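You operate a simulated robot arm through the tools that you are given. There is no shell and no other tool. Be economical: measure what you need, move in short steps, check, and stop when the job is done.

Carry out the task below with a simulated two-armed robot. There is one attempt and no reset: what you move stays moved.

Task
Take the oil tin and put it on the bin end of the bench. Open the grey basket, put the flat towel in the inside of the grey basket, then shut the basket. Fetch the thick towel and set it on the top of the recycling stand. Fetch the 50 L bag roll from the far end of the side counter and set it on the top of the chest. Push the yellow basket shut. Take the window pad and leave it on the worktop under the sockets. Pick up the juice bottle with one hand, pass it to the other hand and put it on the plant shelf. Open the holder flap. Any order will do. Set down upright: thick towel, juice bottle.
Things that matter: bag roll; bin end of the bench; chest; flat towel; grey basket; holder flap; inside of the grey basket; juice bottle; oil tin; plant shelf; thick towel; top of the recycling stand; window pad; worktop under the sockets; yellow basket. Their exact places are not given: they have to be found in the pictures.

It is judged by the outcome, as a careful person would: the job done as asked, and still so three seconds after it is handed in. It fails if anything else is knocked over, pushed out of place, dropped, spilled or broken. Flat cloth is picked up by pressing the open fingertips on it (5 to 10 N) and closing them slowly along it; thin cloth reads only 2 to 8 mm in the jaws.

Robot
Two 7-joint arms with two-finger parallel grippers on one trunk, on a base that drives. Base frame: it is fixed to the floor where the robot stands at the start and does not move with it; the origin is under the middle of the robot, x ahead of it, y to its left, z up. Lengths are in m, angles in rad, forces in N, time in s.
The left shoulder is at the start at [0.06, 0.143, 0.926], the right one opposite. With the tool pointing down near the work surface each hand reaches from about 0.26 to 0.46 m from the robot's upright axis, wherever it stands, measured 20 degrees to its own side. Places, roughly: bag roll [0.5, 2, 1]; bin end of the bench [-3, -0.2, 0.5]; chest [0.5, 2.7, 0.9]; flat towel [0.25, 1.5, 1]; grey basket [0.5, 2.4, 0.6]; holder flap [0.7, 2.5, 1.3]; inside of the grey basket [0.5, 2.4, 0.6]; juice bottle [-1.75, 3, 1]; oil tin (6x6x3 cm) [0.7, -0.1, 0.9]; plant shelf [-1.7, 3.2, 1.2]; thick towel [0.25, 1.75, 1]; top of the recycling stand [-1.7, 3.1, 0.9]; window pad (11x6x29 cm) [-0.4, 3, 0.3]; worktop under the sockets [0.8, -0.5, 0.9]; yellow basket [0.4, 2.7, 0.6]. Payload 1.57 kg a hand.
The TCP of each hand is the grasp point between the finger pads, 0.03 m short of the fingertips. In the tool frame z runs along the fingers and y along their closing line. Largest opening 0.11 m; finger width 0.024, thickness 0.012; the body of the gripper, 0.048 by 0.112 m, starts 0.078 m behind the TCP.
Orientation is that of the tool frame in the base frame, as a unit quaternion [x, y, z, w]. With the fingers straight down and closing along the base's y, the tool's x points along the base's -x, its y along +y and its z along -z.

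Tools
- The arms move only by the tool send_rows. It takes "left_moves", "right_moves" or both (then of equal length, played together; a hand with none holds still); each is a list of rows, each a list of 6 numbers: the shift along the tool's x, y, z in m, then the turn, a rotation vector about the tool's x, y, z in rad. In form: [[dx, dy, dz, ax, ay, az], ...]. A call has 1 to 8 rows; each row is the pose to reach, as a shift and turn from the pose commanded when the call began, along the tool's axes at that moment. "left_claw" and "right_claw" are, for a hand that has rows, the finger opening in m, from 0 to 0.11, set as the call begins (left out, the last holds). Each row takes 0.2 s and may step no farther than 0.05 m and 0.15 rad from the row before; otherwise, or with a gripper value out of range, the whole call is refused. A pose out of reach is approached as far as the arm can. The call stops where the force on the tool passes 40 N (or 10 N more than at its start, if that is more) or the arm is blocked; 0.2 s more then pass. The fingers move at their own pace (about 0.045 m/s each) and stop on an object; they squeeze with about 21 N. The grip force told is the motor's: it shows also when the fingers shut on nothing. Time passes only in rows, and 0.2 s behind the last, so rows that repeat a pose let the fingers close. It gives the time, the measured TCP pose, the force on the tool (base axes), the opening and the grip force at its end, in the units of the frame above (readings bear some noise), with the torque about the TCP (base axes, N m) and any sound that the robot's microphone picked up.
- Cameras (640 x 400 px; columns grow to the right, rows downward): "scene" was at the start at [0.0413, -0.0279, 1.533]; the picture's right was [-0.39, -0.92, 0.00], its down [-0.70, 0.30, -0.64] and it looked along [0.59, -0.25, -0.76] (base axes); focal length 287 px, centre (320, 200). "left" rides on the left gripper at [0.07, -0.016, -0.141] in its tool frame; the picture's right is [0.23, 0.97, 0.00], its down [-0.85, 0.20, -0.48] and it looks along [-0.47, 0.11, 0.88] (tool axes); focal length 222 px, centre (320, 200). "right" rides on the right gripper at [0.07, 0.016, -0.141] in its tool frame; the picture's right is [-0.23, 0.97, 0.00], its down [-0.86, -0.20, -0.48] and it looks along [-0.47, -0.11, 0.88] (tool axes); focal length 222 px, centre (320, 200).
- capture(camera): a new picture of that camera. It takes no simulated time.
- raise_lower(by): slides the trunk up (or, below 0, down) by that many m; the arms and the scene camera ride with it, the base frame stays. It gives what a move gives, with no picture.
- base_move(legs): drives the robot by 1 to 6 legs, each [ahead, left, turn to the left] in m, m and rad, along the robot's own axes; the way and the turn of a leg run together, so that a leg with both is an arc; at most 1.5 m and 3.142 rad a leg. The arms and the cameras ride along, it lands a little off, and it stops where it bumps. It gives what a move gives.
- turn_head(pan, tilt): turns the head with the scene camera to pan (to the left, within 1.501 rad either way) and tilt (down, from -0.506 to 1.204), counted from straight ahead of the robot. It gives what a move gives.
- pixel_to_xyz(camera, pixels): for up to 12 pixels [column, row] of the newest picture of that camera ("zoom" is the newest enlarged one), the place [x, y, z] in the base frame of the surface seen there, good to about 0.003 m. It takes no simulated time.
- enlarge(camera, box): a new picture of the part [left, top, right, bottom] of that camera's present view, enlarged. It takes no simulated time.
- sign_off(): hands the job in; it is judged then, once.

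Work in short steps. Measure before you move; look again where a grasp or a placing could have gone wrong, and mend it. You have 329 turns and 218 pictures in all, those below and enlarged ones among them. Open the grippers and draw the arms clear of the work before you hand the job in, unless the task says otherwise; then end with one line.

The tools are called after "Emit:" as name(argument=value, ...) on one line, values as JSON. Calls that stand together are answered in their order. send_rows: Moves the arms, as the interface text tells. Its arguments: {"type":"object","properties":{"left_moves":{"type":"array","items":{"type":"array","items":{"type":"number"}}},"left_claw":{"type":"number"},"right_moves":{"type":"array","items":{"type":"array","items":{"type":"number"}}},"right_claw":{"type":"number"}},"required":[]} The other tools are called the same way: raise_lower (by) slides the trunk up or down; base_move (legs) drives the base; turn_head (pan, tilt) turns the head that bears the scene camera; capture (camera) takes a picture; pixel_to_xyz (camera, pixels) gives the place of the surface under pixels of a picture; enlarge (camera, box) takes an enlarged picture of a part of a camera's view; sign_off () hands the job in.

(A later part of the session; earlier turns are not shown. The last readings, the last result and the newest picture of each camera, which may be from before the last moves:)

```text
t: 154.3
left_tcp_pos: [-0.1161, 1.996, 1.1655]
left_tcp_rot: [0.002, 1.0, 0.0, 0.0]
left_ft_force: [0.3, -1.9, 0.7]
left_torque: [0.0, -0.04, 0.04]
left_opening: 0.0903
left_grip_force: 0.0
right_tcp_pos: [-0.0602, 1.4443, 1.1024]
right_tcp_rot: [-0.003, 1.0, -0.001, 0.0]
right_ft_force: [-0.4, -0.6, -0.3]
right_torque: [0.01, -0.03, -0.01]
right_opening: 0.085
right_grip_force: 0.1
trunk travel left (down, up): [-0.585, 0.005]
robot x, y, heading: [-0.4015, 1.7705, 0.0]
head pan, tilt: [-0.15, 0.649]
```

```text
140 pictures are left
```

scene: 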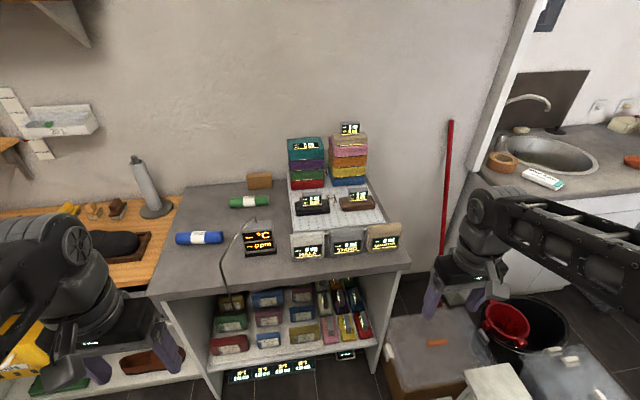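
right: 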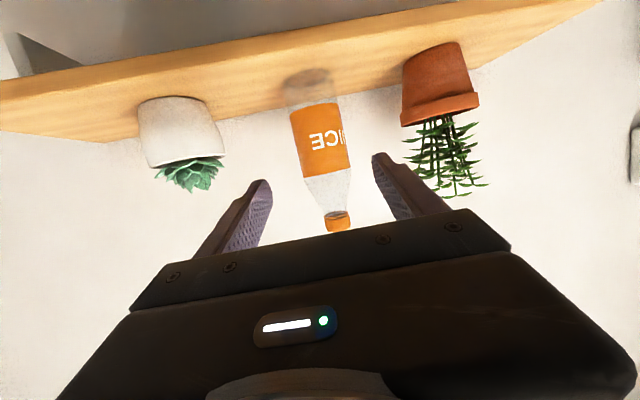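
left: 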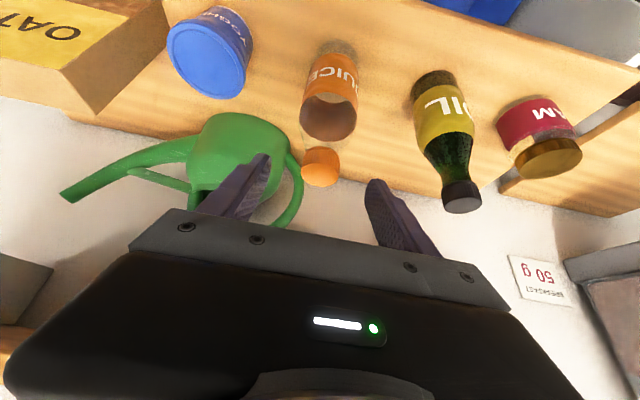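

Emit:
enlarge(camera="scene", box=[270, 120, 420, 270])

Emit:
pixel_to_xyz(camera="zoom", pixels=[[160, 215], [160, 205], [280, 205], [410, 195], [150, 245], [270, 235], [400, 230], [95, 230], [210, 230], [460, 220], [170, 160], [340, 155]])

```text
2.67 times, centred on (345, 195) of scene
```

zoom: 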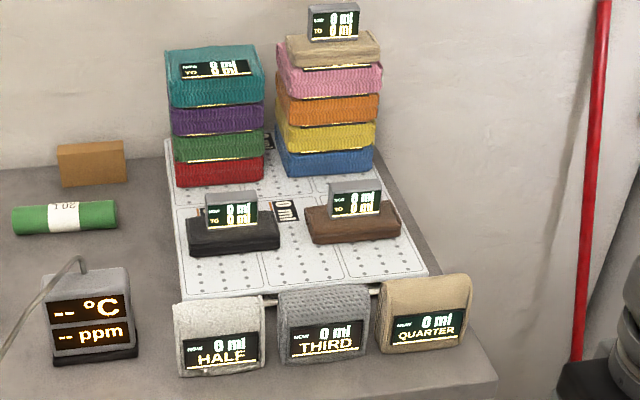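

```text
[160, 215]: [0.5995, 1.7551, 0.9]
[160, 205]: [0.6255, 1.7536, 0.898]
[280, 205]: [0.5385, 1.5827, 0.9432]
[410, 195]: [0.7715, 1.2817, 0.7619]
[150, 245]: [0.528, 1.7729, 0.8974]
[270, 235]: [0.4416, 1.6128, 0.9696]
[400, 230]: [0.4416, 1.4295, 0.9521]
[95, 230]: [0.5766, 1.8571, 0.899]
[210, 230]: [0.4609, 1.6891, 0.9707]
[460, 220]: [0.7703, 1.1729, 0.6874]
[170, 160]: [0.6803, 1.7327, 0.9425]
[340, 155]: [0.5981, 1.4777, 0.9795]
```

I zoom harder on the three front pieces.

Emit:
enlarge(camera="scene", box=[285, 215, 410, 270])

Emit:
pixel_to_xyz(camera="zoom", pixels=[[85, 100], [85, 190], [35, 150], [140, 150], [280, 90], [280, 170], [220, 130], [340, 130], [500, 70], [500, 150], [430, 110], [575, 110]])

```text
5.12 times, centred on (348, 242) of scene
```

zoom: 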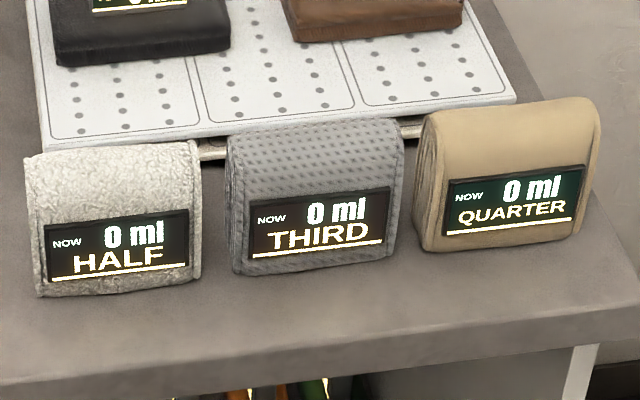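

```text
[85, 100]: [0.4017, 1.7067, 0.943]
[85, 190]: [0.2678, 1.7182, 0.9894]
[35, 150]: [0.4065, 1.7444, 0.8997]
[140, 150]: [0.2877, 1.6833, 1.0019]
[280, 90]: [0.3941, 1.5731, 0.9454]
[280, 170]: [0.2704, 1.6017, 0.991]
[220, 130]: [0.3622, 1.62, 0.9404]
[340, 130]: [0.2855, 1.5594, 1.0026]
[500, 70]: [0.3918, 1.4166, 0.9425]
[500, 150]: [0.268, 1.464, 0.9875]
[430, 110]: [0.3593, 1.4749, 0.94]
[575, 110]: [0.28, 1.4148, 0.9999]
```

These are a fluffy thick towel (left, y≈1.71), a waffle one, and a smooth flat towel (right, y≈1.45), standing on the counter. I measure their thickness.

Emit:
pixel_to_xyz(camera="zoom", pixels=[[110, 150], [110, 158], [110, 170], [110, 210], [110, 280], [110, 294], [500, 103], [500, 115], [500, 130], [500, 160], [500, 235], [430, 130]])

Emit:
pixel_to_xyz(camera="zoom", pixels=[[30, 170], [197, 160], [35, 270], [198, 265], [424, 140], [595, 115], [422, 240], [585, 225], [416, 180], [432, 125], [100, 345], [500, 310]])

```text
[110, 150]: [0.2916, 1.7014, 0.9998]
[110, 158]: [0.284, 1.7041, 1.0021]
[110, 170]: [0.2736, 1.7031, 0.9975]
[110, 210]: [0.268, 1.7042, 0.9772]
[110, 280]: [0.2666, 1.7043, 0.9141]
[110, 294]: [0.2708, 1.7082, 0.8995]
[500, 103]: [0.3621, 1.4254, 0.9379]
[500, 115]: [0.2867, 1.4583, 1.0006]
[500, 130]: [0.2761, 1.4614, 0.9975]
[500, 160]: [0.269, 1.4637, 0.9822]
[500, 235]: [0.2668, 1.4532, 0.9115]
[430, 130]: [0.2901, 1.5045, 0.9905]
```

```text
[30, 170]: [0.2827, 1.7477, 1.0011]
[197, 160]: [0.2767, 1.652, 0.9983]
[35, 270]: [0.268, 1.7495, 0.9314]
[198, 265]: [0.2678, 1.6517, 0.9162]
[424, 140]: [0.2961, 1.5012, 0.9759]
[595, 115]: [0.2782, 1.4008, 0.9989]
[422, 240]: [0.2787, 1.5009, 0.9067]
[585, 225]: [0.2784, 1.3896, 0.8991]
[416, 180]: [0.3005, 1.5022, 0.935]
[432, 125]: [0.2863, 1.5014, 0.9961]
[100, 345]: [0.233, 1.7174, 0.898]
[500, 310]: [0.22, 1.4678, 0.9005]
```

Both are ~0.10 wide, ~0.035 thick, 0.10 tall. I check the stool and box clearance to the right of my base.

Emit:
turn_head(pan=-0.9, tilt=0.95)

Emit:
capture(camera="scene")

Emit:
pixel_to_xyz(camera="scene", pixels=[[250, 200], [200, 150], [150, 200], [300, 300], [350, 200], [250, 300], [150, 120], [100, 150], [320, 350], [400, 250], [80, 250], [180, 260]])

```text
t: 155.4
left_tcp_pos: [-0.1176, 1.996, 1.1651]
left_tcp_rot: [0.003, 1.0, 0.001, 0.001]
left_ft_force: [-0.2, 0.0, 0.6]
left_torque: [0.0, 0.0, -0.03]
left_opening: 0.0897
left_grip_force: 0.0
right_tcp_pos: [-0.0591, 1.4437, 1.1024]
right_tcp_rot: [-0.003, 1.0, 0.0, 0.0]
right_ft_force: [0.0, 0.5, 0.2]
right_torque: [0.02, -0.02, 0.02]
right_opening: 0.0852
right_grip_force: 0.0
trunk travel left (down, up): [-0.585, 0.005]
robot x, y, heading: [-0.4, 1.7678, -0.005]
head pan, tilt: [-0.901, 0.949]
```

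```text
137 pictures are left
```

scene: 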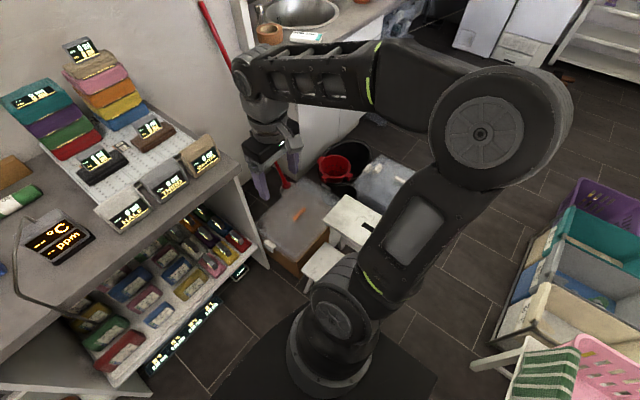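

```text
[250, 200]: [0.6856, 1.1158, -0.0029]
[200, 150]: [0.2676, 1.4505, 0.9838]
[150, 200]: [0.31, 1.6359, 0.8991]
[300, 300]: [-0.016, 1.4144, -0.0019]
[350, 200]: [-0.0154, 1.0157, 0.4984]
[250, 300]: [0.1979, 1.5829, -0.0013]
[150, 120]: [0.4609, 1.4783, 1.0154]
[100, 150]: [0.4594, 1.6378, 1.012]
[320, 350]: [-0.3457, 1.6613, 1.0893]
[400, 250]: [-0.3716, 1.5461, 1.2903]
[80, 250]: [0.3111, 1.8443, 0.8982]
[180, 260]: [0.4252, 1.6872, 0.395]
```

Emit:
pixel_to_xyz(camera="scene", pixels=[[325, 262], [308, 272], [345, 255], [300, 260], [290, 265], [320, 275], [300, 276], [275, 245], [265, 262], [245, 265], [405, 330], [430, 370]])

```text
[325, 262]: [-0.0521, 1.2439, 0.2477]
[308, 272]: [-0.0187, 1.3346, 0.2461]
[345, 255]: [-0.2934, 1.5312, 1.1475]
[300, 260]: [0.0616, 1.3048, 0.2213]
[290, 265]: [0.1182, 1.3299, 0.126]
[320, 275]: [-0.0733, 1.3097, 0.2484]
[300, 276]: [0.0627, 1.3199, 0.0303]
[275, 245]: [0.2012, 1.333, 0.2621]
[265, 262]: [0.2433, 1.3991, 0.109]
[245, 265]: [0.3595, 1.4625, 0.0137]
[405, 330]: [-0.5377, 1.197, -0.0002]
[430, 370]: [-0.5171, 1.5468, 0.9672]
```

The step stool reaches y≈1.335, so I keep y≈1.77 and go only 0.10 m ahead. From there the left hand can take the thick towel and the right hand the flat one. I rotate both hands 90° so they close along x.

Emit:
base_move(legs=[[0.1, 0, 0]])

Emit:
send_rows(left_moves=[[0, 0, 0, 0, 0, 0.14], [0, 0, 0, 0, 0, 0.28], [0, 0, 0, 0, 0, 0.42], [0, 0, 0, 0, 0, 0.56], [0, 0, 0, 0, 0, 0.7], [0, 0, 0, 0, 0, 0.84], [0, 0, 0, 0, 0, 0.98], [0, 0, 0, 0, 0, 1.12]], right_moves=[[0, 0, 0, 0, 0, -0.14], [0, 0, 0, 0, 0, -0.28], [0, 0, 0, 0, 0, -0.42], [0, 0, 0, 0, 0, -0.56], [0, 0, 0, 0, 0, -0.7], [0, 0, 0, 0, 0, -0.84], [0, 0, 0, 0, 0, -0.98], [0, 0, 0, 0, 0, -1.12]])

Emit:
send_rows(left_moves=[[0, 0, 0, 0, 0, 0.14], [0, 0, 0, 0, 0, 0.28], [0, 0, 0, 0, 0, 0.42], [0, 0, 0, 0, 0, 0.451]], right_moves=[[0, 0, 0, 0, 0, -0.14], [0, 0, 0, 0, 0, -0.28], [0, 0, 0, 0, 0, -0.42], [0, 0, 0, 0, 0, -0.451]])

Emit:
turn_head(pan=-0.3, tilt=0.75)

Emit:
capture(camera="scene")

```text
t: 156.5
left_tcp_pos: [-0.0149, 1.994, 1.1654]
left_tcp_rot: [0.003, 1.0, 0.0, 0.0]
left_ft_force: [0.4, -0.9, 0.2]
left_torque: [0.01, 0.03, 0.0]
left_opening: 0.0901
left_grip_force: 0.0
right_tcp_pos: [0.0425, 1.4433, 1.1024]
right_tcp_rot: [-0.002, 1.0, 0.0, -0.001]
right_ft_force: [0.2, -0.1, 0.0]
right_torque: [0.01, 0.06, -0.02]
right_opening: 0.0852
right_grip_force: 0.0
trunk travel left (down, up): [-0.585, 0.005]
robot x, y, heading: [-0.3024, 1.7696, -0.008]
head pan, tilt: [-0.901, 0.949]
```

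```text
t: 158.3
left_tcp_pos: [-0.0172, 1.9948, 1.1649]
left_tcp_rot: [0.535, 0.845, 0.001, 0.001]
left_ft_force: [0.0, -1.2, 0.0]
left_torque: [0.04, -0.03, 0.03]
left_opening: 0.0904
left_grip_force: 0.0
right_tcp_pos: [0.0411, 1.4437, 1.1029]
right_tcp_rot: [-0.534, 0.845, 0.0, 0.0]
right_ft_force: [-0.3, 0.5, 0.5]
right_torque: [0.02, -0.01, 0.02]
right_opening: 0.0849
right_grip_force: 0.1
trunk travel left (down, up): [-0.585, 0.005]
robot x, y, heading: [-0.3022, 1.7683, -0.003]
head pan, tilt: [-0.901, 0.949]
```

```text
t: 159.3
left_tcp_pos: [-0.0165, 1.9954, 1.1651]
left_tcp_rot: [0.71, 0.705, 0.0, 0.0]
left_ft_force: [-0.5, 0.2, 0.2]
left_torque: [0.0, -0.01, 0.01]
left_opening: 0.09
left_grip_force: 0.1
right_tcp_pos: [0.0419, 1.4425, 1.1023]
right_tcp_rot: [0.71, -0.705, 0.001, 0.0]
right_ft_force: [-0.1, -1.0, -0.7]
right_torque: [-0.03, 0.0, 0.0]
right_opening: 0.0849
right_grip_force: 0.0
trunk travel left (down, up): [-0.585, 0.005]
robot x, y, heading: [-0.2995, 1.7671, -0.003]
head pan, tilt: [-0.901, 0.949]
```

```text
t: 160.3
left_tcp_pos: [-0.0167, 1.9939, 1.165]
left_tcp_rot: [0.709, 0.705, 0.001, 0.001]
left_ft_force: [-0.1, -0.8, -0.1]
left_torque: [0.01, -0.01, -0.01]
left_opening: 0.0903
left_grip_force: 0.1
right_tcp_pos: [0.0404, 1.4436, 1.1019]
right_tcp_rot: [0.709, -0.706, 0.0, 0.0]
right_ft_force: [0.5, -0.4, 0.2]
right_torque: [-0.02, 0.01, -0.03]
right_opening: 0.0853
right_grip_force: 0.1
trunk travel left (down, up): [-0.585, 0.005]
robot x, y, heading: [-0.3035, 1.7668, -0.007]
head pan, tilt: [-0.3, 0.75]
```

```text
136 pictures are left
```

scene: 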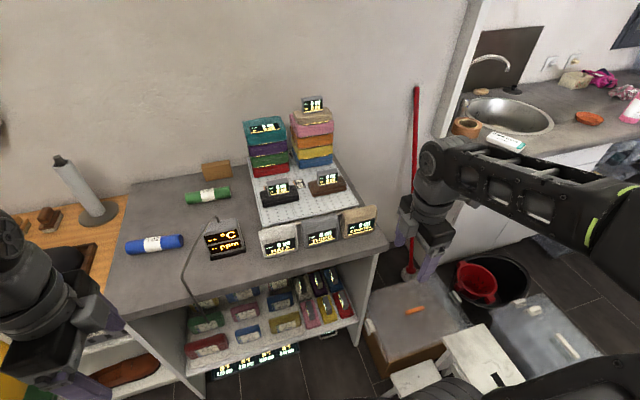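

I zoom from this better angle to get the towels' thickness.

Emit:
enlarge(camera="scene", box=[245, 195, 385, 265])

Emit:
pixel_to_xyz(camera="zoom", pixels=[[120, 146], [120, 152], [120, 160], [520, 62], [520, 68], [520, 75], [75, 170], [460, 90], [445, 120], [63, 185], [460, 65]])

```text
4.57 times, centred on (315, 230) of scene
```

zoom: 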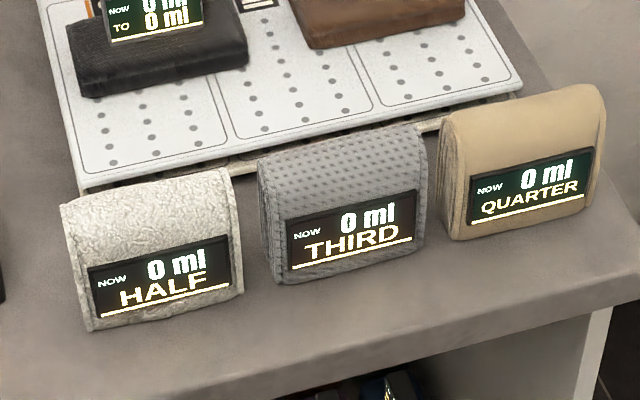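

```text
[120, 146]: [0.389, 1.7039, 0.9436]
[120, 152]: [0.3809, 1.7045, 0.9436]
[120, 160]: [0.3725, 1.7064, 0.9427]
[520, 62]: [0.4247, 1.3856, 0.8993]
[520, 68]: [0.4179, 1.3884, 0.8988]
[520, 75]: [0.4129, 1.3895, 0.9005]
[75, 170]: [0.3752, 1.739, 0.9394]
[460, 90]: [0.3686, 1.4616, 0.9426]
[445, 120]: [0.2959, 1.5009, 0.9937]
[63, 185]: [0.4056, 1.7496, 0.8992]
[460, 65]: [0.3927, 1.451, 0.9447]
```

I move the left hand across to y≈1.702, then forward over the thick towel at height.

Emit:
send_rows(left_moves=[[-0.0487, 0, 0, 0, 0, 0], [-0.0973, 0, 0, 0, 0, 0], [-0.146, 0, 0, 0, 0, 0], [-0.1947, 0, 0, 0, 0, 0], [-0.2433, 0, 0, 0, 0, 0], [-0.292, 0, 0, 0, 0, 0], [-0.292, 0.045, 0, 0, 0, 0], [-0.292, 0.09, 0, 0, 0, 0]], left_claw=0.08)

Emit:
send_rows(left_moves=[[0, 0.045, 0, 0, 0, 0], [0, 0.09, 0, 0, 0, 0], [0, 0.135, 0, 0, 0, 0], [0, 0.18, 0, 0, 0, 0], [0, 0.214, 0.0, 0, 0, 0], [0, 0.214, 0.04, 0, 0, 0], [0, 0.214, 0.08, 0, 0, 0]])

Emit:
capture(camera="left")

Emit:
enlarge(camera="scene", box=[200, 140, 400, 270])

```text
t: 162.1
left_tcp_pos: [0.0722, 1.7012, 1.1642]
left_tcp_rot: [0.71, 0.704, 0.001, 0.001]
left_ft_force: [1.3, 0.4, -0.5]
left_torque: [0.01, 0.04, -0.01]
left_opening: 0.08
left_grip_force: 0.0
right_tcp_pos: [0.0406, 1.4422, 1.1018]
right_tcp_rot: [0.709, -0.705, 0.001, 0.0]
right_ft_force: [-0.3, -0.7, -0.2]
right_torque: [0.06, 0.01, -0.02]
right_opening: 0.0851
right_grip_force: 0.0
trunk travel left (down, up): [-0.585, 0.005]
robot x, y, heading: [-0.3025, 1.7656, -0.009]
head pan, tilt: [-0.3, 0.75]
```

```text
t: 163.7
left_tcp_pos: [0.2279, 1.7012, 1.1168]
left_tcp_rot: [0.709, 0.705, 0.001, 0.004]
left_ft_force: [-0.1, 0.1, -0.8]
left_torque: [0.01, 0.0, -0.03]
left_opening: 0.08
left_grip_force: 0.0
left hand out of reach, approached as far as the arm can: row 2, 3, 4, 5, 6, 7
right_tcp_pos: [0.0424, 1.4434, 1.1023]
right_tcp_rot: [0.709, -0.705, -0.001, 0.001]
right_ft_force: [0.0, 0.7, -0.3]
right_torque: [0.0, -0.01, 0.0]
right_opening: 0.0851
right_grip_force: 0.1
trunk travel left (down, up): [-0.585, 0.005]
robot x, y, heading: [-0.2992, 1.7664, -0.002]
head pan, tilt: [-0.3, 0.75]
```

```text
134 pictures are left
```

left: 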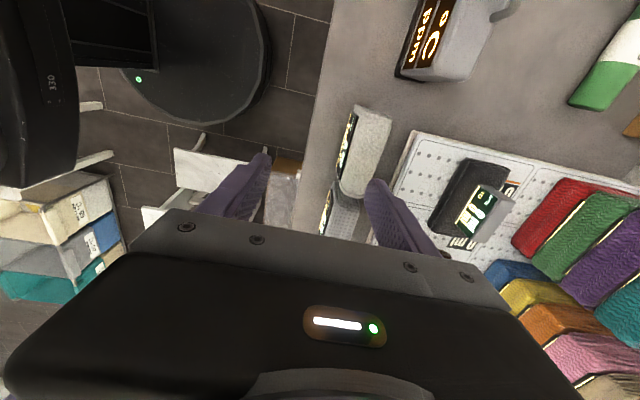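

```text
3.08 times, centred on (300, 205) of scene
```

zoom: 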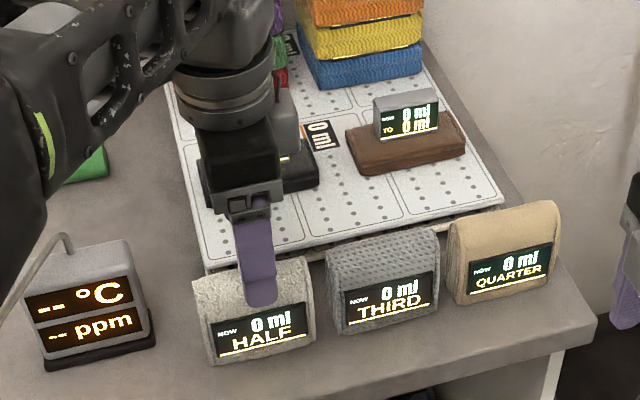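

Reach ends short by 6 cm. The base is round, so I turn it right 0.3 rad to bring the left shoulder forward, and counter-turn the hand.

Emit:
base_move(legs=[[0, 0, -0.3]])

Emit:
send_rows(left_moves=[[0, 0, 0, 0, 0, -0.1], [0, 0, 0, 0, 0, -0.2], [0, 0, 0, 0, 0, -0.3]])

```text
t: 165.1
left_tcp_pos: [0.1821, 1.5513, 1.1185]
left_tcp_rot: [0.805, 0.593, 0.001, 0.005]
left_ft_force: [-0.1, -0.3, 0.0]
left_torque: [0.02, -0.01, 0.01]
left_opening: 0.0798
left_grip_force: 0.0
right_tcp_pos: [-0.0699, 1.3577, 1.1026]
right_tcp_rot: [-0.597, 0.802, 0.0, 0.001]
right_ft_force: [-0.2, 0.2, -0.4]
right_torque: [0.02, -0.01, -0.04]
right_opening: 0.0849
right_grip_force: 0.0
trunk travel left (down, up): [-0.585, 0.005]
robot x, y, heading: [-0.3035, 1.7712, -0.299]
head pan, tilt: [-0.3, 0.75]
```

```text
t: 165.9
left_tcp_pos: [0.1816, 1.5504, 1.1188]
left_tcp_rot: [0.708, 0.707, 0.001, 0.005]
left_ft_force: [0.1, -0.3, 0.0]
left_torque: [-0.02, -0.02, 0.03]
left_opening: 0.0801
left_grip_force: 0.0
right_tcp_pos: [-0.0688, 1.3572, 1.1027]
right_tcp_rot: [-0.597, 0.802, 0.0, 0.001]
right_ft_force: [0.5, 0.3, -1.0]
right_torque: [0.01, -0.02, -0.01]
right_opening: 0.085
right_grip_force: 0.0
trunk travel left (down, up): [-0.585, 0.005]
robot x, y, heading: [-0.3018, 1.7698, -0.299]
head pan, tilt: [-0.3, 0.75]
```

I move the left hand over the thick towel centre and check.

Emit:
send_rows(left_moves=[[0.038, 0.026, 0, 0, 0, 0], [0.076, 0.052, 0, 0, 0, 0], [0.114, 0.079, 0, 0, 0, 0], [0.152, 0.105, 0, 0, 0, 0], [0.152, 0.105, 0.03, 0, 0, 0]])

Emit:
capture(camera="left")

Emit:
enlarge(camera="scene", box=[120, 140, 320, 270])

```text
t: 167.1
left_tcp_pos: [0.2869, 1.7031, 1.0893]
left_tcp_rot: [0.709, 0.705, 0.001, 0.004]
left_ft_force: [0.6, 0.0, 0.1]
left_torque: [0.02, -0.01, 0.01]
left_opening: 0.0797
left_grip_force: 0.2
right_tcp_pos: [-0.0685, 1.3576, 1.1022]
right_tcp_rot: [-0.597, 0.802, 0.0, 0.0]
right_ft_force: [-0.7, 0.6, -0.4]
right_torque: [-0.01, 0.04, 0.02]
right_opening: 0.0848
right_grip_force: 0.0
trunk travel left (down, up): [-0.585, 0.005]
robot x, y, heading: [-0.3041, 1.7704, -0.301]
head pan, tilt: [-0.3, 0.75]
```

```text
132 pictures are left
```

left: 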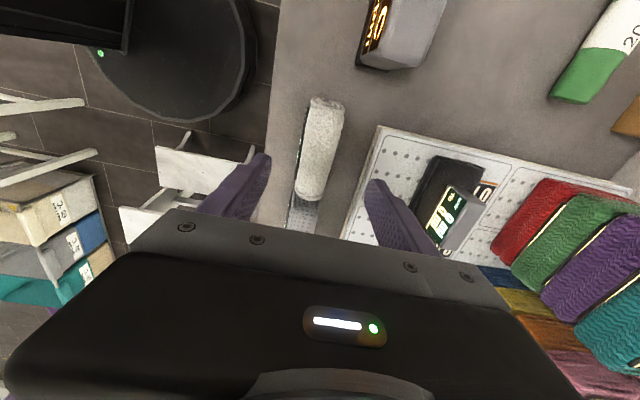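

```text
3.08 times, centred on (220, 205) of scene
```

zoom: 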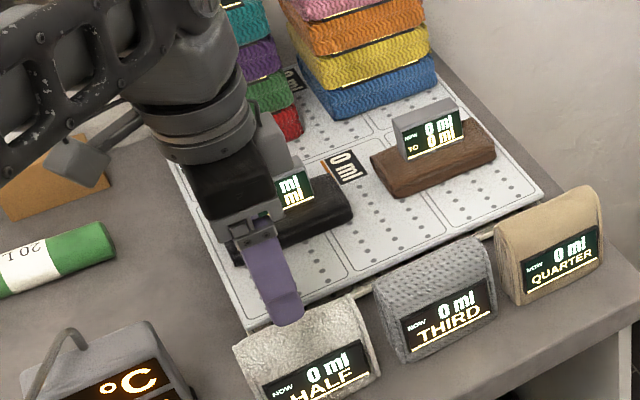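

Well centred. I descend to TCP z≈0.965 and close.

Emit:
send_rows(left_moves=[[0, 0, 0.04, 0, 0, 0], [0, 0, 0.08, 0, 0, 0], [0, 0, 0.11, 0, 0, 0], [0, 0, 0.124, 0, 0, 0]])

Emit:
send_rows(left_moves=[[0, 0, 0, 0, 0, 0], [0, 0, 0, 0, 0, 0], [0, 0, 0, 0, 0, 0], [0, 0, 0, 0, 0, 0], [0, 0, 0, 0, 0, 0]], left_claw=0.0)

Emit:
capture(camera="left")

```text
t: 168.1
left_tcp_pos: [0.2873, 1.7017, 0.9646]
left_tcp_rot: [0.708, 0.706, 0.001, 0.004]
left_ft_force: [-0.1, -0.5, -0.6]
left_torque: [0.02, 0.0, 0.0]
left_opening: 0.0799
left_grip_force: 0.1
right_tcp_pos: [-0.0702, 1.3588, 1.1025]
right_tcp_rot: [-0.597, 0.802, 0.001, 0.001]
right_ft_force: [0.2, 0.2, -0.5]
right_torque: [-0.03, 0.02, -0.01]
right_opening: 0.085
right_grip_force: 0.1
trunk travel left (down, up): [-0.585, 0.005]
robot x, y, heading: [-0.3002, 1.7679, -0.304]
head pan, tilt: [-0.3, 0.75]
```

```text
t: 169.3
left_tcp_pos: [0.2876, 1.7014, 0.9641]
left_tcp_rot: [0.707, 0.707, 0.001, 0.004]
left_ft_force: [-1.6, -0.3, 0.3]
left_torque: [0.07, 0.07, -0.02]
left_opening: 0.0397
left_grip_force: 20.9
right_tcp_pos: [-0.0696, 1.3567, 1.1026]
right_tcp_rot: [-0.597, 0.802, 0.001, 0.0]
right_ft_force: [-0.1, 0.0, 0.5]
right_torque: [0.0, -0.03, 0.02]
right_opening: 0.085
right_grip_force: 0.1
trunk travel left (down, up): [-0.585, 0.005]
robot x, y, heading: [-0.3071, 1.7658, -0.301]
head pan, tilt: [-0.3, 0.75]
```

```text
130 pictures are left
```

left: 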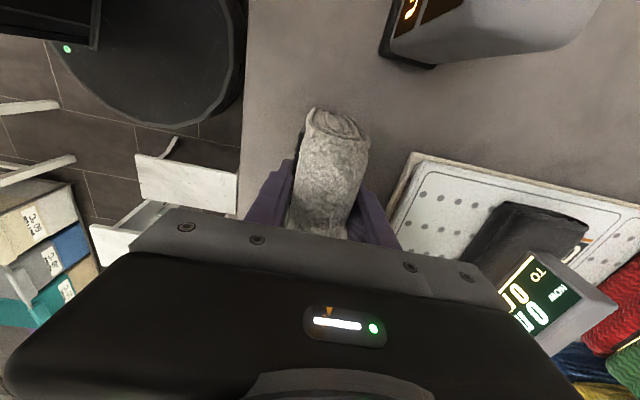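

Gripped at 0.040. I lift 0.09 and draw back toward me.

Emit:
send_rows(left_moves=[[0, 0, -0.015, 0, 0, 0], [0, 0, -0.035, 0, 0, 0], [0, 0, -0.06, 0, 0, 0], [0, 0, -0.09, 0, 0, 0], [0, 0, -0.115, 0, 0, 0], [0, -0.03, -0.12, 0, 0, 0], [0, -0.07, -0.125, 0, 0, 0], [0, -0.11, -0.13, 0, 0, 0]])

Emit:
send_rows(left_moves=[[0, -0.035, 0, 0, 0, 0], [0, -0.07, 0, 0, 0, 0], [0.02, -0.1, 0, 0, 0, 0], [0.05, -0.12, 0, 0, 0, 0], [0.08, -0.14, 0, 0, 0, 0], [0.11, -0.14, 0, 0, 0, 0]])

Emit:
capture(camera="scene")

```text
t: 171.1
left_tcp_pos: [0.1743, 1.7044, 1.0924]
left_tcp_rot: [0.708, 0.706, 0.001, 0.005]
left_ft_force: [0.6, 0.2, -1.3]
left_torque: [0.04, -0.01, -0.03]
left_opening: 0.0398
left_grip_force: 21.4
right_tcp_pos: [-0.0701, 1.3582, 1.1015]
right_tcp_rot: [-0.597, 0.803, -0.001, 0.0]
right_ft_force: [0.3, -0.1, -0.4]
right_torque: [0.03, -0.02, 0.0]
right_opening: 0.0851
right_grip_force: 0.0
trunk travel left (down, up): [-0.585, 0.005]
robot x, y, heading: [-0.3018, 1.7696, -0.302]
head pan, tilt: [-0.3, 0.75]
```

```text
t: 172.5
left_tcp_pos: [0.0374, 1.813, 1.093]
left_tcp_rot: [0.708, 0.707, 0.0, 0.005]
left_ft_force: [-0.1, 0.4, -1.5]
left_torque: [0.03, -0.03, 0.0]
left_opening: 0.0396
left_grip_force: 20.9
right_tcp_pos: [-0.0696, 1.3581, 1.1033]
right_tcp_rot: [-0.596, 0.803, 0.0, 0.0]
right_ft_force: [-0.7, 0.1, -0.1]
right_torque: [0.0, -0.01, 0.01]
right_opening: 0.0849
right_grip_force: 0.0
trunk travel left (down, up): [-0.585, 0.005]
robot x, y, heading: [-0.3009, 1.7704, -0.3]
head pan, tilt: [-0.3, 0.75]
```

```text
129 pictures are left
```

scene: 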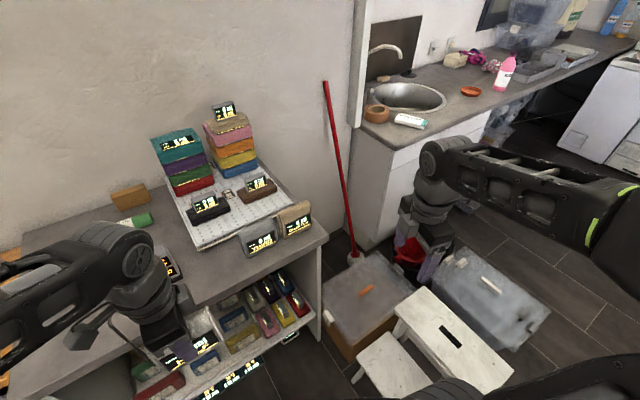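

Thick towel is in the left hand. I turn the base left 0.6 so the right shoulder comes forward for the flat towel, and correct the right hand's yaw.

Emit:
base_move(legs=[[0, 0, 0.6]])

Emit:
send_rows(right_moves=[[0, 0, 0, 0, 0, 0.1], [0, 0, 0, 0, 0, 0.2], [0, 0, 0, 0, 0, 0.3]])

Emit:
turn_head(pan=-0.7, tilt=0.75)

Emit:
capture(camera="scene")

Emit:
enlarge(camera="scene", box=[240, 150, 400, 270])

```text
t: 174.5
left_tcp_pos: [-0.0468, 1.9968, 1.0921]
left_tcp_rot: [0.469, 0.883, 0.002, 0.004]
left_ft_force: [0.1, -0.4, -0.9]
left_torque: [-0.01, -0.02, -0.07]
left_opening: 0.0398
left_grip_force: 21.1
right_tcp_pos: [0.122, 1.5607, 1.1021]
right_tcp_rot: [0.807, -0.591, 0.0, 0.0]
right_ft_force: [-0.3, 0.3, 0.8]
right_torque: [-0.04, -0.02, -0.03]
right_opening: 0.0846
right_grip_force: 0.0
trunk travel left (down, up): [-0.585, 0.005]
robot x, y, heading: [-0.3, 1.7669, 0.298]
head pan, tilt: [-0.3, 0.75]
```

```text
t: 175.3
left_tcp_pos: [-0.0469, 1.9966, 1.0923]
left_tcp_rot: [0.469, 0.883, 0.001, 0.004]
left_ft_force: [0.3, 0.5, -2.1]
left_torque: [-0.02, -0.01, 0.01]
left_opening: 0.04
left_grip_force: 20.8
right_tcp_pos: [0.1216, 1.5602, 1.1023]
right_tcp_rot: [0.709, -0.706, 0.0, 0.0]
right_ft_force: [-0.2, 0.1, -0.6]
right_torque: [0.0, 0.02, 0.0]
right_opening: 0.0849
right_grip_force: 0.0
trunk travel left (down, up): [-0.585, 0.005]
robot x, y, heading: [-0.307, 1.7659, 0.294]
head pan, tilt: [-0.3, 0.75]
```

```text
t: 176.2
left_tcp_pos: [-0.0451, 1.9971, 1.0924]
left_tcp_rot: [0.469, 0.883, 0.002, 0.004]
left_ft_force: [0.2, -0.7, -2.0]
left_torque: [-0.06, 0.03, 0.03]
left_opening: 0.04
left_grip_force: 20.8
right_tcp_pos: [0.1219, 1.5594, 1.1032]
right_tcp_rot: [0.71, -0.704, 0.0, -0.001]
right_ft_force: [-0.3, -0.2, 0.1]
right_torque: [-0.02, 0.01, 0.06]
right_opening: 0.085
right_grip_force: 0.0
trunk travel left (down, up): [-0.585, 0.005]
robot x, y, heading: [-0.3055, 1.7714, 0.295]
head pan, tilt: [-0.7, 0.75]
```

```text
128 pictures are left
```

scene: 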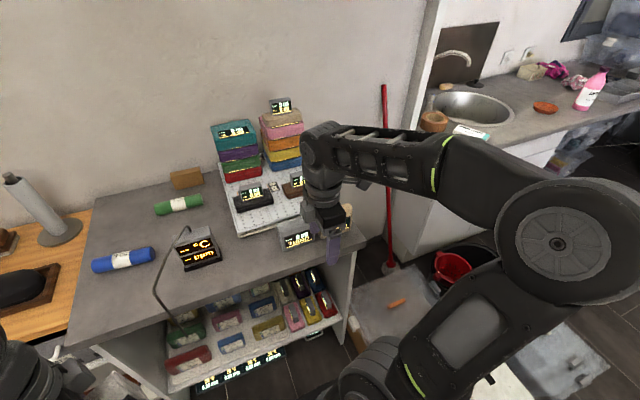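

```text
3.33 times, centred on (320, 210) of scene
```

zoom: 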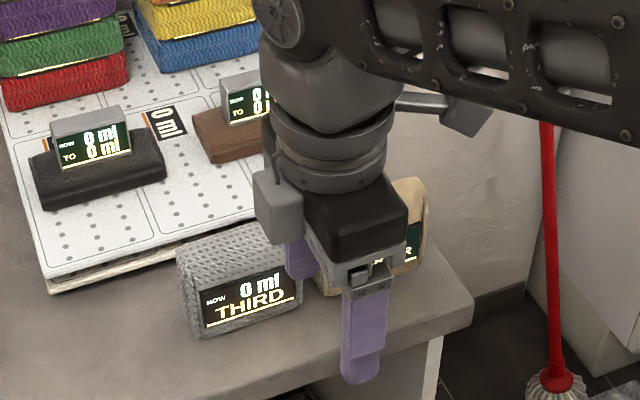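

I move the right hand over the flat towel centre [0.288,1.451] and check.

Emit:
send_rows(right_moves=[[0.027, -0.04, 0, 0, 0, 0], [0.054, -0.08, 0, 0, 0, 0], [0.081, -0.12, 0, 0, 0, 0], [0.109, -0.166, 0, 0, 0, 0], [0.109, -0.166, 0.02, 0, 0, 0]], right_claw=0.08)

Emit:
capture(camera="right")

```text
refused: row 4 steps farther than a row can; nothing moved
```

```text
126 pictures are left
```

right: 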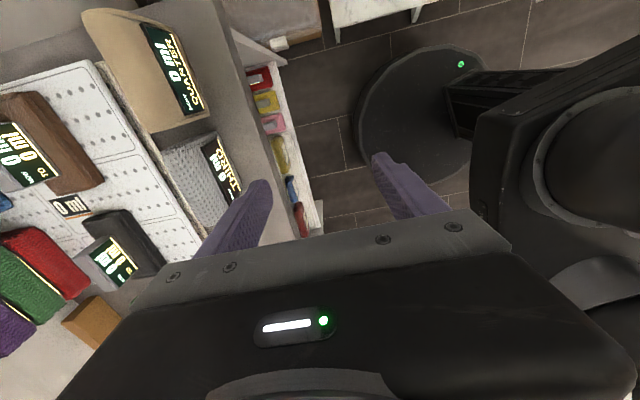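

Resend with smaller steps.

Emit:
send_rows(right_moves=[[0.022, -0.033, 0, 0, 0, 0], [0.044, -0.066, 0, 0, 0, 0], [0.066, -0.1, 0, 0, 0, 0], [0.088, -0.133, 0, 0, 0, 0], [0.109, -0.166, 0, 0, 0, 0], [0.109, -0.166, 0.02, 0, 0, 0]], right_claw=0.08)

Emit:
capture(camera="right")

```text
t: 177.6
left_tcp_pos: [-0.0462, 1.9969, 1.0917]
left_tcp_rot: [0.469, 0.883, 0.002, 0.004]
left_ft_force: [1.0, -0.2, -2.5]
left_torque: [0.01, 0.02, 0.0]
left_opening: 0.0397
left_grip_force: 21.2
right_tcp_pos: [0.2891, 1.4506, 1.0817]
right_tcp_rot: [0.709, -0.705, 0.0, -0.001]
right_ft_force: [0.0, -0.1, 0.1]
right_torque: [0.0, -0.04, 0.02]
right_opening: 0.0801
right_grip_force: 0.0
trunk travel left (down, up): [-0.585, 0.005]
robot x, y, heading: [-0.302, 1.7669, 0.294]
head pan, tilt: [-0.7, 0.75]
```

```text
125 pictures are left
```

right: 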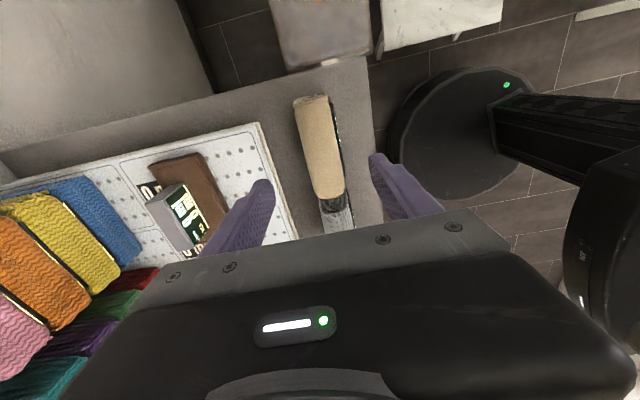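

Aligned. I descend to 0.965 and close.

Emit:
send_rows(right_moves=[[0, 0, 0.04, 0, 0, 0], [0, 0, 0.08, 0, 0, 0], [0, 0, 0.11, 0, 0, 0], [0, 0, 0.117, 0, 0, 0]])

Emit:
send_rows(right_moves=[[0, 0, 0, 0, 0, 0], [0, 0, 0, 0, 0, 0], [0, 0, 0, 0, 0, 0], [0, 0, 0, 0, 0, 0], [0, 0, 0, 0, 0, 0]], right_claw=0.0)

Emit:
send_rows(right_moves=[[0, 0, -0.015, 0, 0, 0], [0, 0, -0.035, 0, 0, 0], [0, 0, -0.06, 0, 0, 0], [0, 0, -0.09, 0, 0, 0], [0, 0, -0.12, 0, 0, 0], [0, 0.03, -0.12, 0, 0, 0], [0, 0.07, -0.12, 0, 0, 0], [0, 0.11, -0.12, 0, 0, 0]])

Emit:
capture(camera="right")

```text
t: 178.6
left_tcp_pos: [-0.0459, 1.996, 1.0921]
left_tcp_rot: [0.469, 0.883, 0.001, 0.005]
left_ft_force: [-0.1, 0.0, -1.4]
left_torque: [0.01, -0.02, 0.0]
left_opening: 0.0396
left_grip_force: 21.0
right_tcp_pos: [0.2887, 1.4525, 0.9653]
right_tcp_rot: [0.709, -0.705, 0.0, 0.0]
right_ft_force: [0.3, -0.1, 0.0]
right_torque: [-0.02, 0.03, 0.02]
right_opening: 0.0801
right_grip_force: 0.1
trunk travel left (down, up): [-0.585, 0.005]
robot x, y, heading: [-0.301, 1.7687, 0.299]
head pan, tilt: [-0.7, 0.75]
```

```text
t: 179.8
left_tcp_pos: [-0.0471, 1.9969, 1.0931]
left_tcp_rot: [0.47, 0.883, 0.002, 0.003]
left_ft_force: [0.4, -0.4, -2.3]
left_torque: [-0.02, -0.02, -0.01]
left_opening: 0.0398
left_grip_force: 21.3
right_tcp_pos: [0.2888, 1.4511, 0.9643]
right_tcp_rot: [0.71, -0.705, 0.0, 0.0]
right_ft_force: [-0.8, 0.2, 0.5]
right_torque: [0.02, 0.05, -0.01]
right_opening: 0.0399
right_grip_force: 21.3
trunk travel left (down, up): [-0.585, 0.005]
robot x, y, heading: [-0.3005, 1.7681, 0.297]
head pan, tilt: [-0.7, 0.75]
```

```text
t: 181.6
left_tcp_pos: [-0.0474, 1.9966, 1.0936]
left_tcp_rot: [0.469, 0.883, 0.002, 0.005]
left_ft_force: [-0.4, -0.3, -1.2]
left_torque: [0.0, 0.0, -0.01]
left_opening: 0.0398
left_grip_force: 21.0
right_tcp_pos: [0.1769, 1.451, 1.0858]
right_tcp_rot: [0.709, -0.705, 0.0, -0.001]
right_ft_force: [0.7, 0.2, -1.6]
right_torque: [0.0, 0.02, 0.02]
right_opening: 0.0398
right_grip_force: 20.9
trunk travel left (down, up): [-0.585, 0.005]
robot x, y, heading: [-0.3006, 1.7673, 0.293]
head pan, tilt: [-0.7, 0.75]
```

```text
124 pictures are left
```

right: 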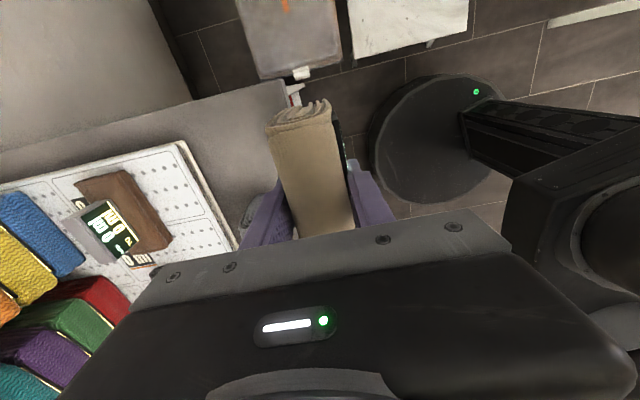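

Both towels are held. I pull the right hand in, turn the left hand back to close sideways, then drive back toward the recycling stand.

Emit:
send_rows(right_moves=[[0, 0.03, 0, 0, 0, 0], [0, 0.06, 0, 0, 0, 0], [0, 0.09, 0, 0, 0, 0], [0, 0.12, 0, 0, 0, 0], [0, 0.12, 0, 0, 0, 0], [0, 0.12, 0, 0, 0, 0], [0, 0.12, 0, 0, 0, 0], [0, 0.12, 0, 0, 0, 0]], left_moves=[[0, 0, 0, 0, 0, -0.14], [0, 0, 0, 0, 0, -0.28], [0, 0, 0, 0, 0, -0.42], [0, 0, 0, 0, 0, -0.56], [0, 0, 0, 0, 0, -0.7], [0, 0, 0, 0, 0, -0.84], [0, 0, 0, 0, 0, -0.98], [0, 0, 0, 0, 0, -1.12]])

Emit:
send_rows(left_moves=[[0, 0, 0, 0, 0, -0.14], [0, 0, 0, 0, 0, -0.28], [0, 0, 0, 0, 0, -0.42], [0, 0, 0, 0, 0, -0.451]])

Emit:
base_move(legs=[[-0.316, 0.336, 0], [0, 0, 1.275], [0, 0.91, 0]])

Emit:
turn_head(pan=0.0, tilt=0.5)

Emit:
capture(camera="scene")

```text
t: 183.4
left_tcp_pos: [-0.0465, 1.9961, 1.0932]
left_tcp_rot: [-0.074, 0.997, -0.001, 0.003]
left_ft_force: [0.0, -0.3, -1.8]
left_torque: [0.0, 0.04, -0.01]
left_opening: 0.0398
left_grip_force: 20.8
right_tcp_pos: [0.0579, 1.4518, 1.0841]
right_tcp_rot: [0.71, -0.704, 0.0, 0.001]
right_ft_force: [0.1, -0.8, -0.6]
right_torque: [0.02, -0.02, 0.0]
right_opening: 0.0397
right_grip_force: 21.4
trunk travel left (down, up): [-0.585, 0.005]
robot x, y, heading: [-0.3047, 1.7663, 0.297]
head pan, tilt: [-0.7, 0.75]
```

```text
t: 184.4
left_tcp_pos: [-0.0472, 1.9964, 1.0928]
left_tcp_rot: [-0.294, 0.956, -0.001, 0.004]
left_ft_force: [0.1, 0.6, -2.0]
left_torque: [0.01, -0.03, -0.01]
left_opening: 0.0398
left_grip_force: 20.8
right_tcp_pos: [0.0582, 1.4516, 1.085]
right_tcp_rot: [0.71, -0.705, 0.001, 0.0]
right_ft_force: [-0.5, -0.7, -1.3]
right_torque: [0.0, -0.03, -0.02]
right_opening: 0.0398
right_grip_force: 21.8
trunk travel left (down, up): [-0.585, 0.005]
robot x, y, heading: [-0.3027, 1.7708, 0.294]
head pan, tilt: [-0.7, 0.75]
```

```text
t: 194.7
left_tcp_pos: [-1.7495, 2.3051, 1.0933]
left_tcp_rot: [0.804, -0.595, -0.001, -0.005]
left_ft_force: [0.3, -0.9, -1.8]
left_torque: [-0.01, -0.02, -0.04]
left_opening: 0.0399
left_grip_force: 21.1
right_tcp_pos: [-1.1998, 2.2457, 1.0844]
right_tcp_rot: [0.989, -0.146, 0.0, 0.0]
right_ft_force: [0.4, 0.3, -0.9]
right_torque: [0.0, 0.04, 0.01]
right_opening: 0.0397
right_grip_force: 20.8
trunk travel left (down, up): [-0.585, 0.005]
robot x, y, heading: [-1.6087, 1.9958, 1.568]
head pan, tilt: [-0.7, 0.75]
```

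```text
t: 195.8
left_tcp_pos: [-1.7501, 2.3049, 1.0915]
left_tcp_rot: [0.804, -0.595, -0.001, -0.005]
left_ft_force: [-0.2, 0.1, -1.3]
left_torque: [-0.01, -0.01, -0.01]
left_opening: 0.0397
left_grip_force: 21.0
right_tcp_pos: [-1.1979, 2.245, 1.0848]
right_tcp_rot: [0.989, -0.146, 0.0, 0.0]
right_ft_force: [-0.1, 0.4, -1.7]
right_torque: [0.02, -0.03, 0.0]
right_opening: 0.0399
right_grip_force: 21.3
trunk travel left (down, up): [-0.585, 0.005]
robot x, y, heading: [-1.6072, 1.9936, 1.569]
head pan, tilt: [0.0, 0.499]
```

```text
123 pictures are left
```

scene: 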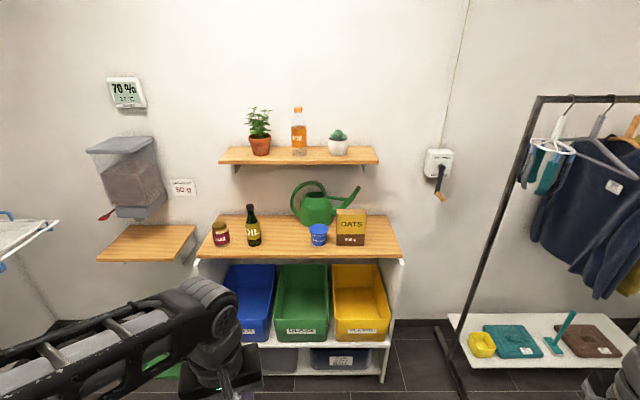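

I measure the stand top and correct the left hand's yaw by 0.3.

Emit:
send_rows(left_moves=[[0, 0, 0, 0, 0, 0.1], [0, 0, 0, 0, 0, 0.2], [0, 0, 0, 0, 0, 0.29]])

Emit:
pixel_to_xyz(camera="scene", pixels=[[280, 235], [280, 245], [280, 254], [280, 258], [254, 243], [318, 242], [222, 240], [315, 213], [300, 150], [340, 240], [270, 225]])

```text
t: 196.6
left_tcp_pos: [-1.7496, 2.3048, 1.0927]
left_tcp_rot: [0.709, -0.706, -0.001, -0.003]
left_ft_force: [0.3, 0.7, -0.9]
left_torque: [0.01, 0.03, 0.01]
left_opening: 0.0396
left_grip_force: 21.3
right_tcp_pos: [-1.1992, 2.2464, 1.085]
right_tcp_rot: [0.989, -0.147, 0.0, 0.0]
right_ft_force: [0.0, -0.3, -1.1]
right_torque: [0.0, 0.01, 0.02]
right_opening: 0.0398
right_grip_force: 21.2
trunk travel left (down, up): [-0.585, 0.005]
robot x, y, heading: [-1.6085, 1.9932, 1.569]
head pan, tilt: [0.0, 0.499]
```

```text
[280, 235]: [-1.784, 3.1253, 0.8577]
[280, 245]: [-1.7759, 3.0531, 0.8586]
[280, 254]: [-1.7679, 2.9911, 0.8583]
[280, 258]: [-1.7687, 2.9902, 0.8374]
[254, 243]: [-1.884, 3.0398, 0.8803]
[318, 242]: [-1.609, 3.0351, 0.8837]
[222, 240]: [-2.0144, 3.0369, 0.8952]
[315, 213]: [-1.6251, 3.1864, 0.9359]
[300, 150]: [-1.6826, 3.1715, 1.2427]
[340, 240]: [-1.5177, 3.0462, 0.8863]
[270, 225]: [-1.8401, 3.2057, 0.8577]
```

I drive ahead 0.53 m and then extend the left hand over the free spot at [-1.75,3.055].

Emit:
base_move(legs=[[0.53, 0, 0]])

Emit:
capture(camera="scene")

```text
t: 199.7
left_tcp_pos: [-1.7493, 2.8416, 1.0934]
left_tcp_rot: [0.709, -0.705, -0.002, -0.005]
left_ft_force: [0.1, -0.5, -1.7]
left_torque: [0.0, -0.03, 0.0]
left_opening: 0.0398
left_grip_force: 20.8
right_tcp_pos: [-1.1958, 2.7809, 1.085]
right_tcp_rot: [0.989, -0.146, 0.0, 0.0]
right_ft_force: [-0.2, 0.0, -1.4]
right_torque: [-0.03, 0.05, 0.02]
right_opening: 0.0399
right_grip_force: 20.9
trunk travel left (down, up): [-0.585, 0.005]
robot x, y, heading: [-1.6074, 2.533, 1.567]
head pan, tilt: [0.0, 0.499]
```

```text
122 pictures are left
```

scene: 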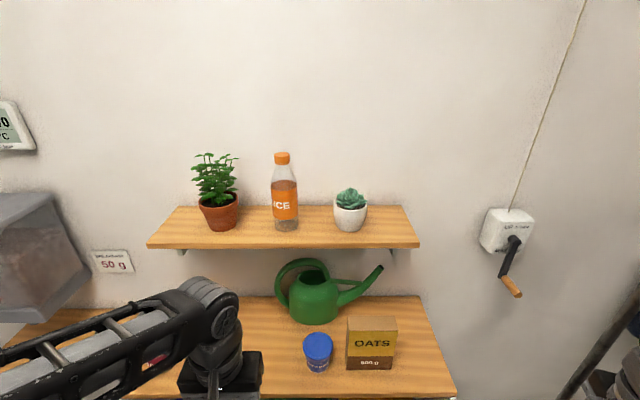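

I lower the hand first to keep the wrist below the shelf, then move forward.

Emit:
send_rows(left_moves=[[0, 0, 0.04, 0, 0, 0], [0, 0, 0.08, 0, 0, 0], [0, 0, 0.122, 0, 0, 0], [-0.04, 0, 0.122, 0, 0, 0], [-0.08, 0, 0.122, 0, 0, 0], [-0.12, 0, 0.122, 0, 0, 0], [-0.16, 0, 0.122, 0, 0, 0], [-0.2, 0, 0.122, 0, 0, 0]])

Emit:
capture(camera="left")

Emit:
enlarge(camera="scene", box=[120, 200, 420, 400])

```text
t: 201.5
left_tcp_pos: [-1.7502, 3.041, 0.9718]
left_tcp_rot: [0.709, -0.705, -0.002, -0.004]
left_ft_force: [0.0, -0.1, -2.3]
left_torque: [-0.04, 0.03, 0.0]
left_opening: 0.0399
left_grip_force: 21.1
right_tcp_pos: [-1.1961, 2.7829, 1.0848]
right_tcp_rot: [0.989, -0.146, -0.001, 0.0]
right_ft_force: [-0.7, -0.1, -1.2]
right_torque: [-0.02, -0.01, -0.03]
right_opening: 0.0395
right_grip_force: 21.3
trunk travel left (down, up): [-0.585, 0.005]
robot x, y, heading: [-1.6053, 2.5299, 1.566]
head pan, tilt: [0.0, 0.499]
```

```text
121 pictures are left
```

left: 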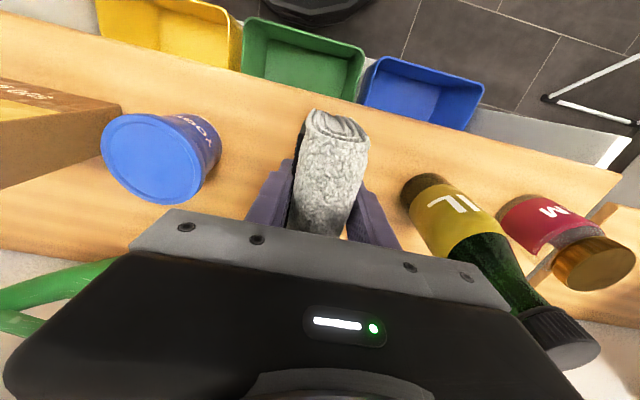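

```text
2.00 times, centred on (270, 300) of scene
```

zoom: 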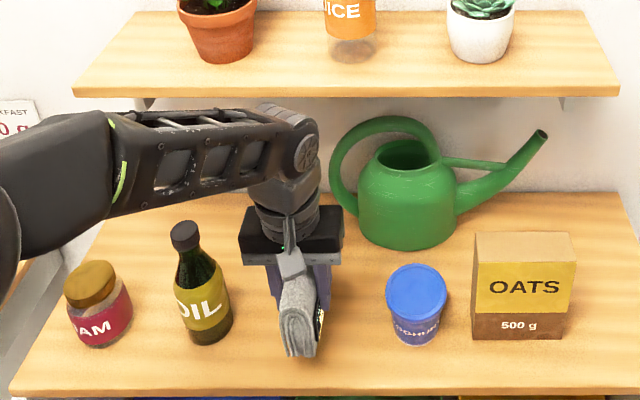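

The towel is above the free spot. I go 1 cm forward, and lower.

Emit:
send_rows(left_moves=[[-0.012, 0, 0.01, 0, 0, 0], [-0.012, 0, 0.025, 0, 0, 0], [-0.012, 0, 0.038, 0, 0, 0], [-0.012, 0, 0.043, 0, 0, 0]])

Emit:
send_rows(left_moves=[[0, 0, 0.002, 0, 0, 0], [0, 0, 0.004, 0, 0, 0]])

```text
t: 202.5
left_tcp_pos: [-1.7488, 3.0536, 0.9292]
left_tcp_rot: [0.709, -0.705, -0.002, -0.004]
left_ft_force: [1.1, 0.5, -2.6]
left_torque: [0.03, -0.02, 0.0]
left_opening: 0.0396
left_grip_force: 20.6
right_tcp_pos: [-1.197, 2.7801, 1.0848]
right_tcp_rot: [0.989, -0.146, 0.0, -0.001]
right_ft_force: [-1.3, 0.5, -1.0]
right_torque: [0.01, -0.01, 0.01]
right_opening: 0.0401
right_grip_force: 20.9
trunk travel left (down, up): [-0.585, 0.005]
robot x, y, heading: [-1.6058, 2.5237, 1.569]
head pan, tilt: [0.0, 0.499]
```

```text
t: 203.1
left_tcp_pos: [-1.7497, 3.0544, 0.9253]
left_tcp_rot: [0.709, -0.705, -0.001, -0.005]
left_ft_force: [-0.5, 0.3, -2.6]
left_torque: [0.0, -0.01, -0.01]
left_opening: 0.0396
left_grip_force: 20.7
right_tcp_pos: [-1.1979, 2.7801, 1.0846]
right_tcp_rot: [0.989, -0.146, 0.0, 0.0]
right_ft_force: [0.8, -0.5, -1.2]
right_torque: [-0.02, -0.01, -0.02]
right_opening: 0.0399
right_grip_force: 21.2
trunk travel left (down, up): [-0.585, 0.005]
robot x, y, heading: [-1.6066, 2.5301, 1.566]
head pan, tilt: [0.0, 0.499]
```

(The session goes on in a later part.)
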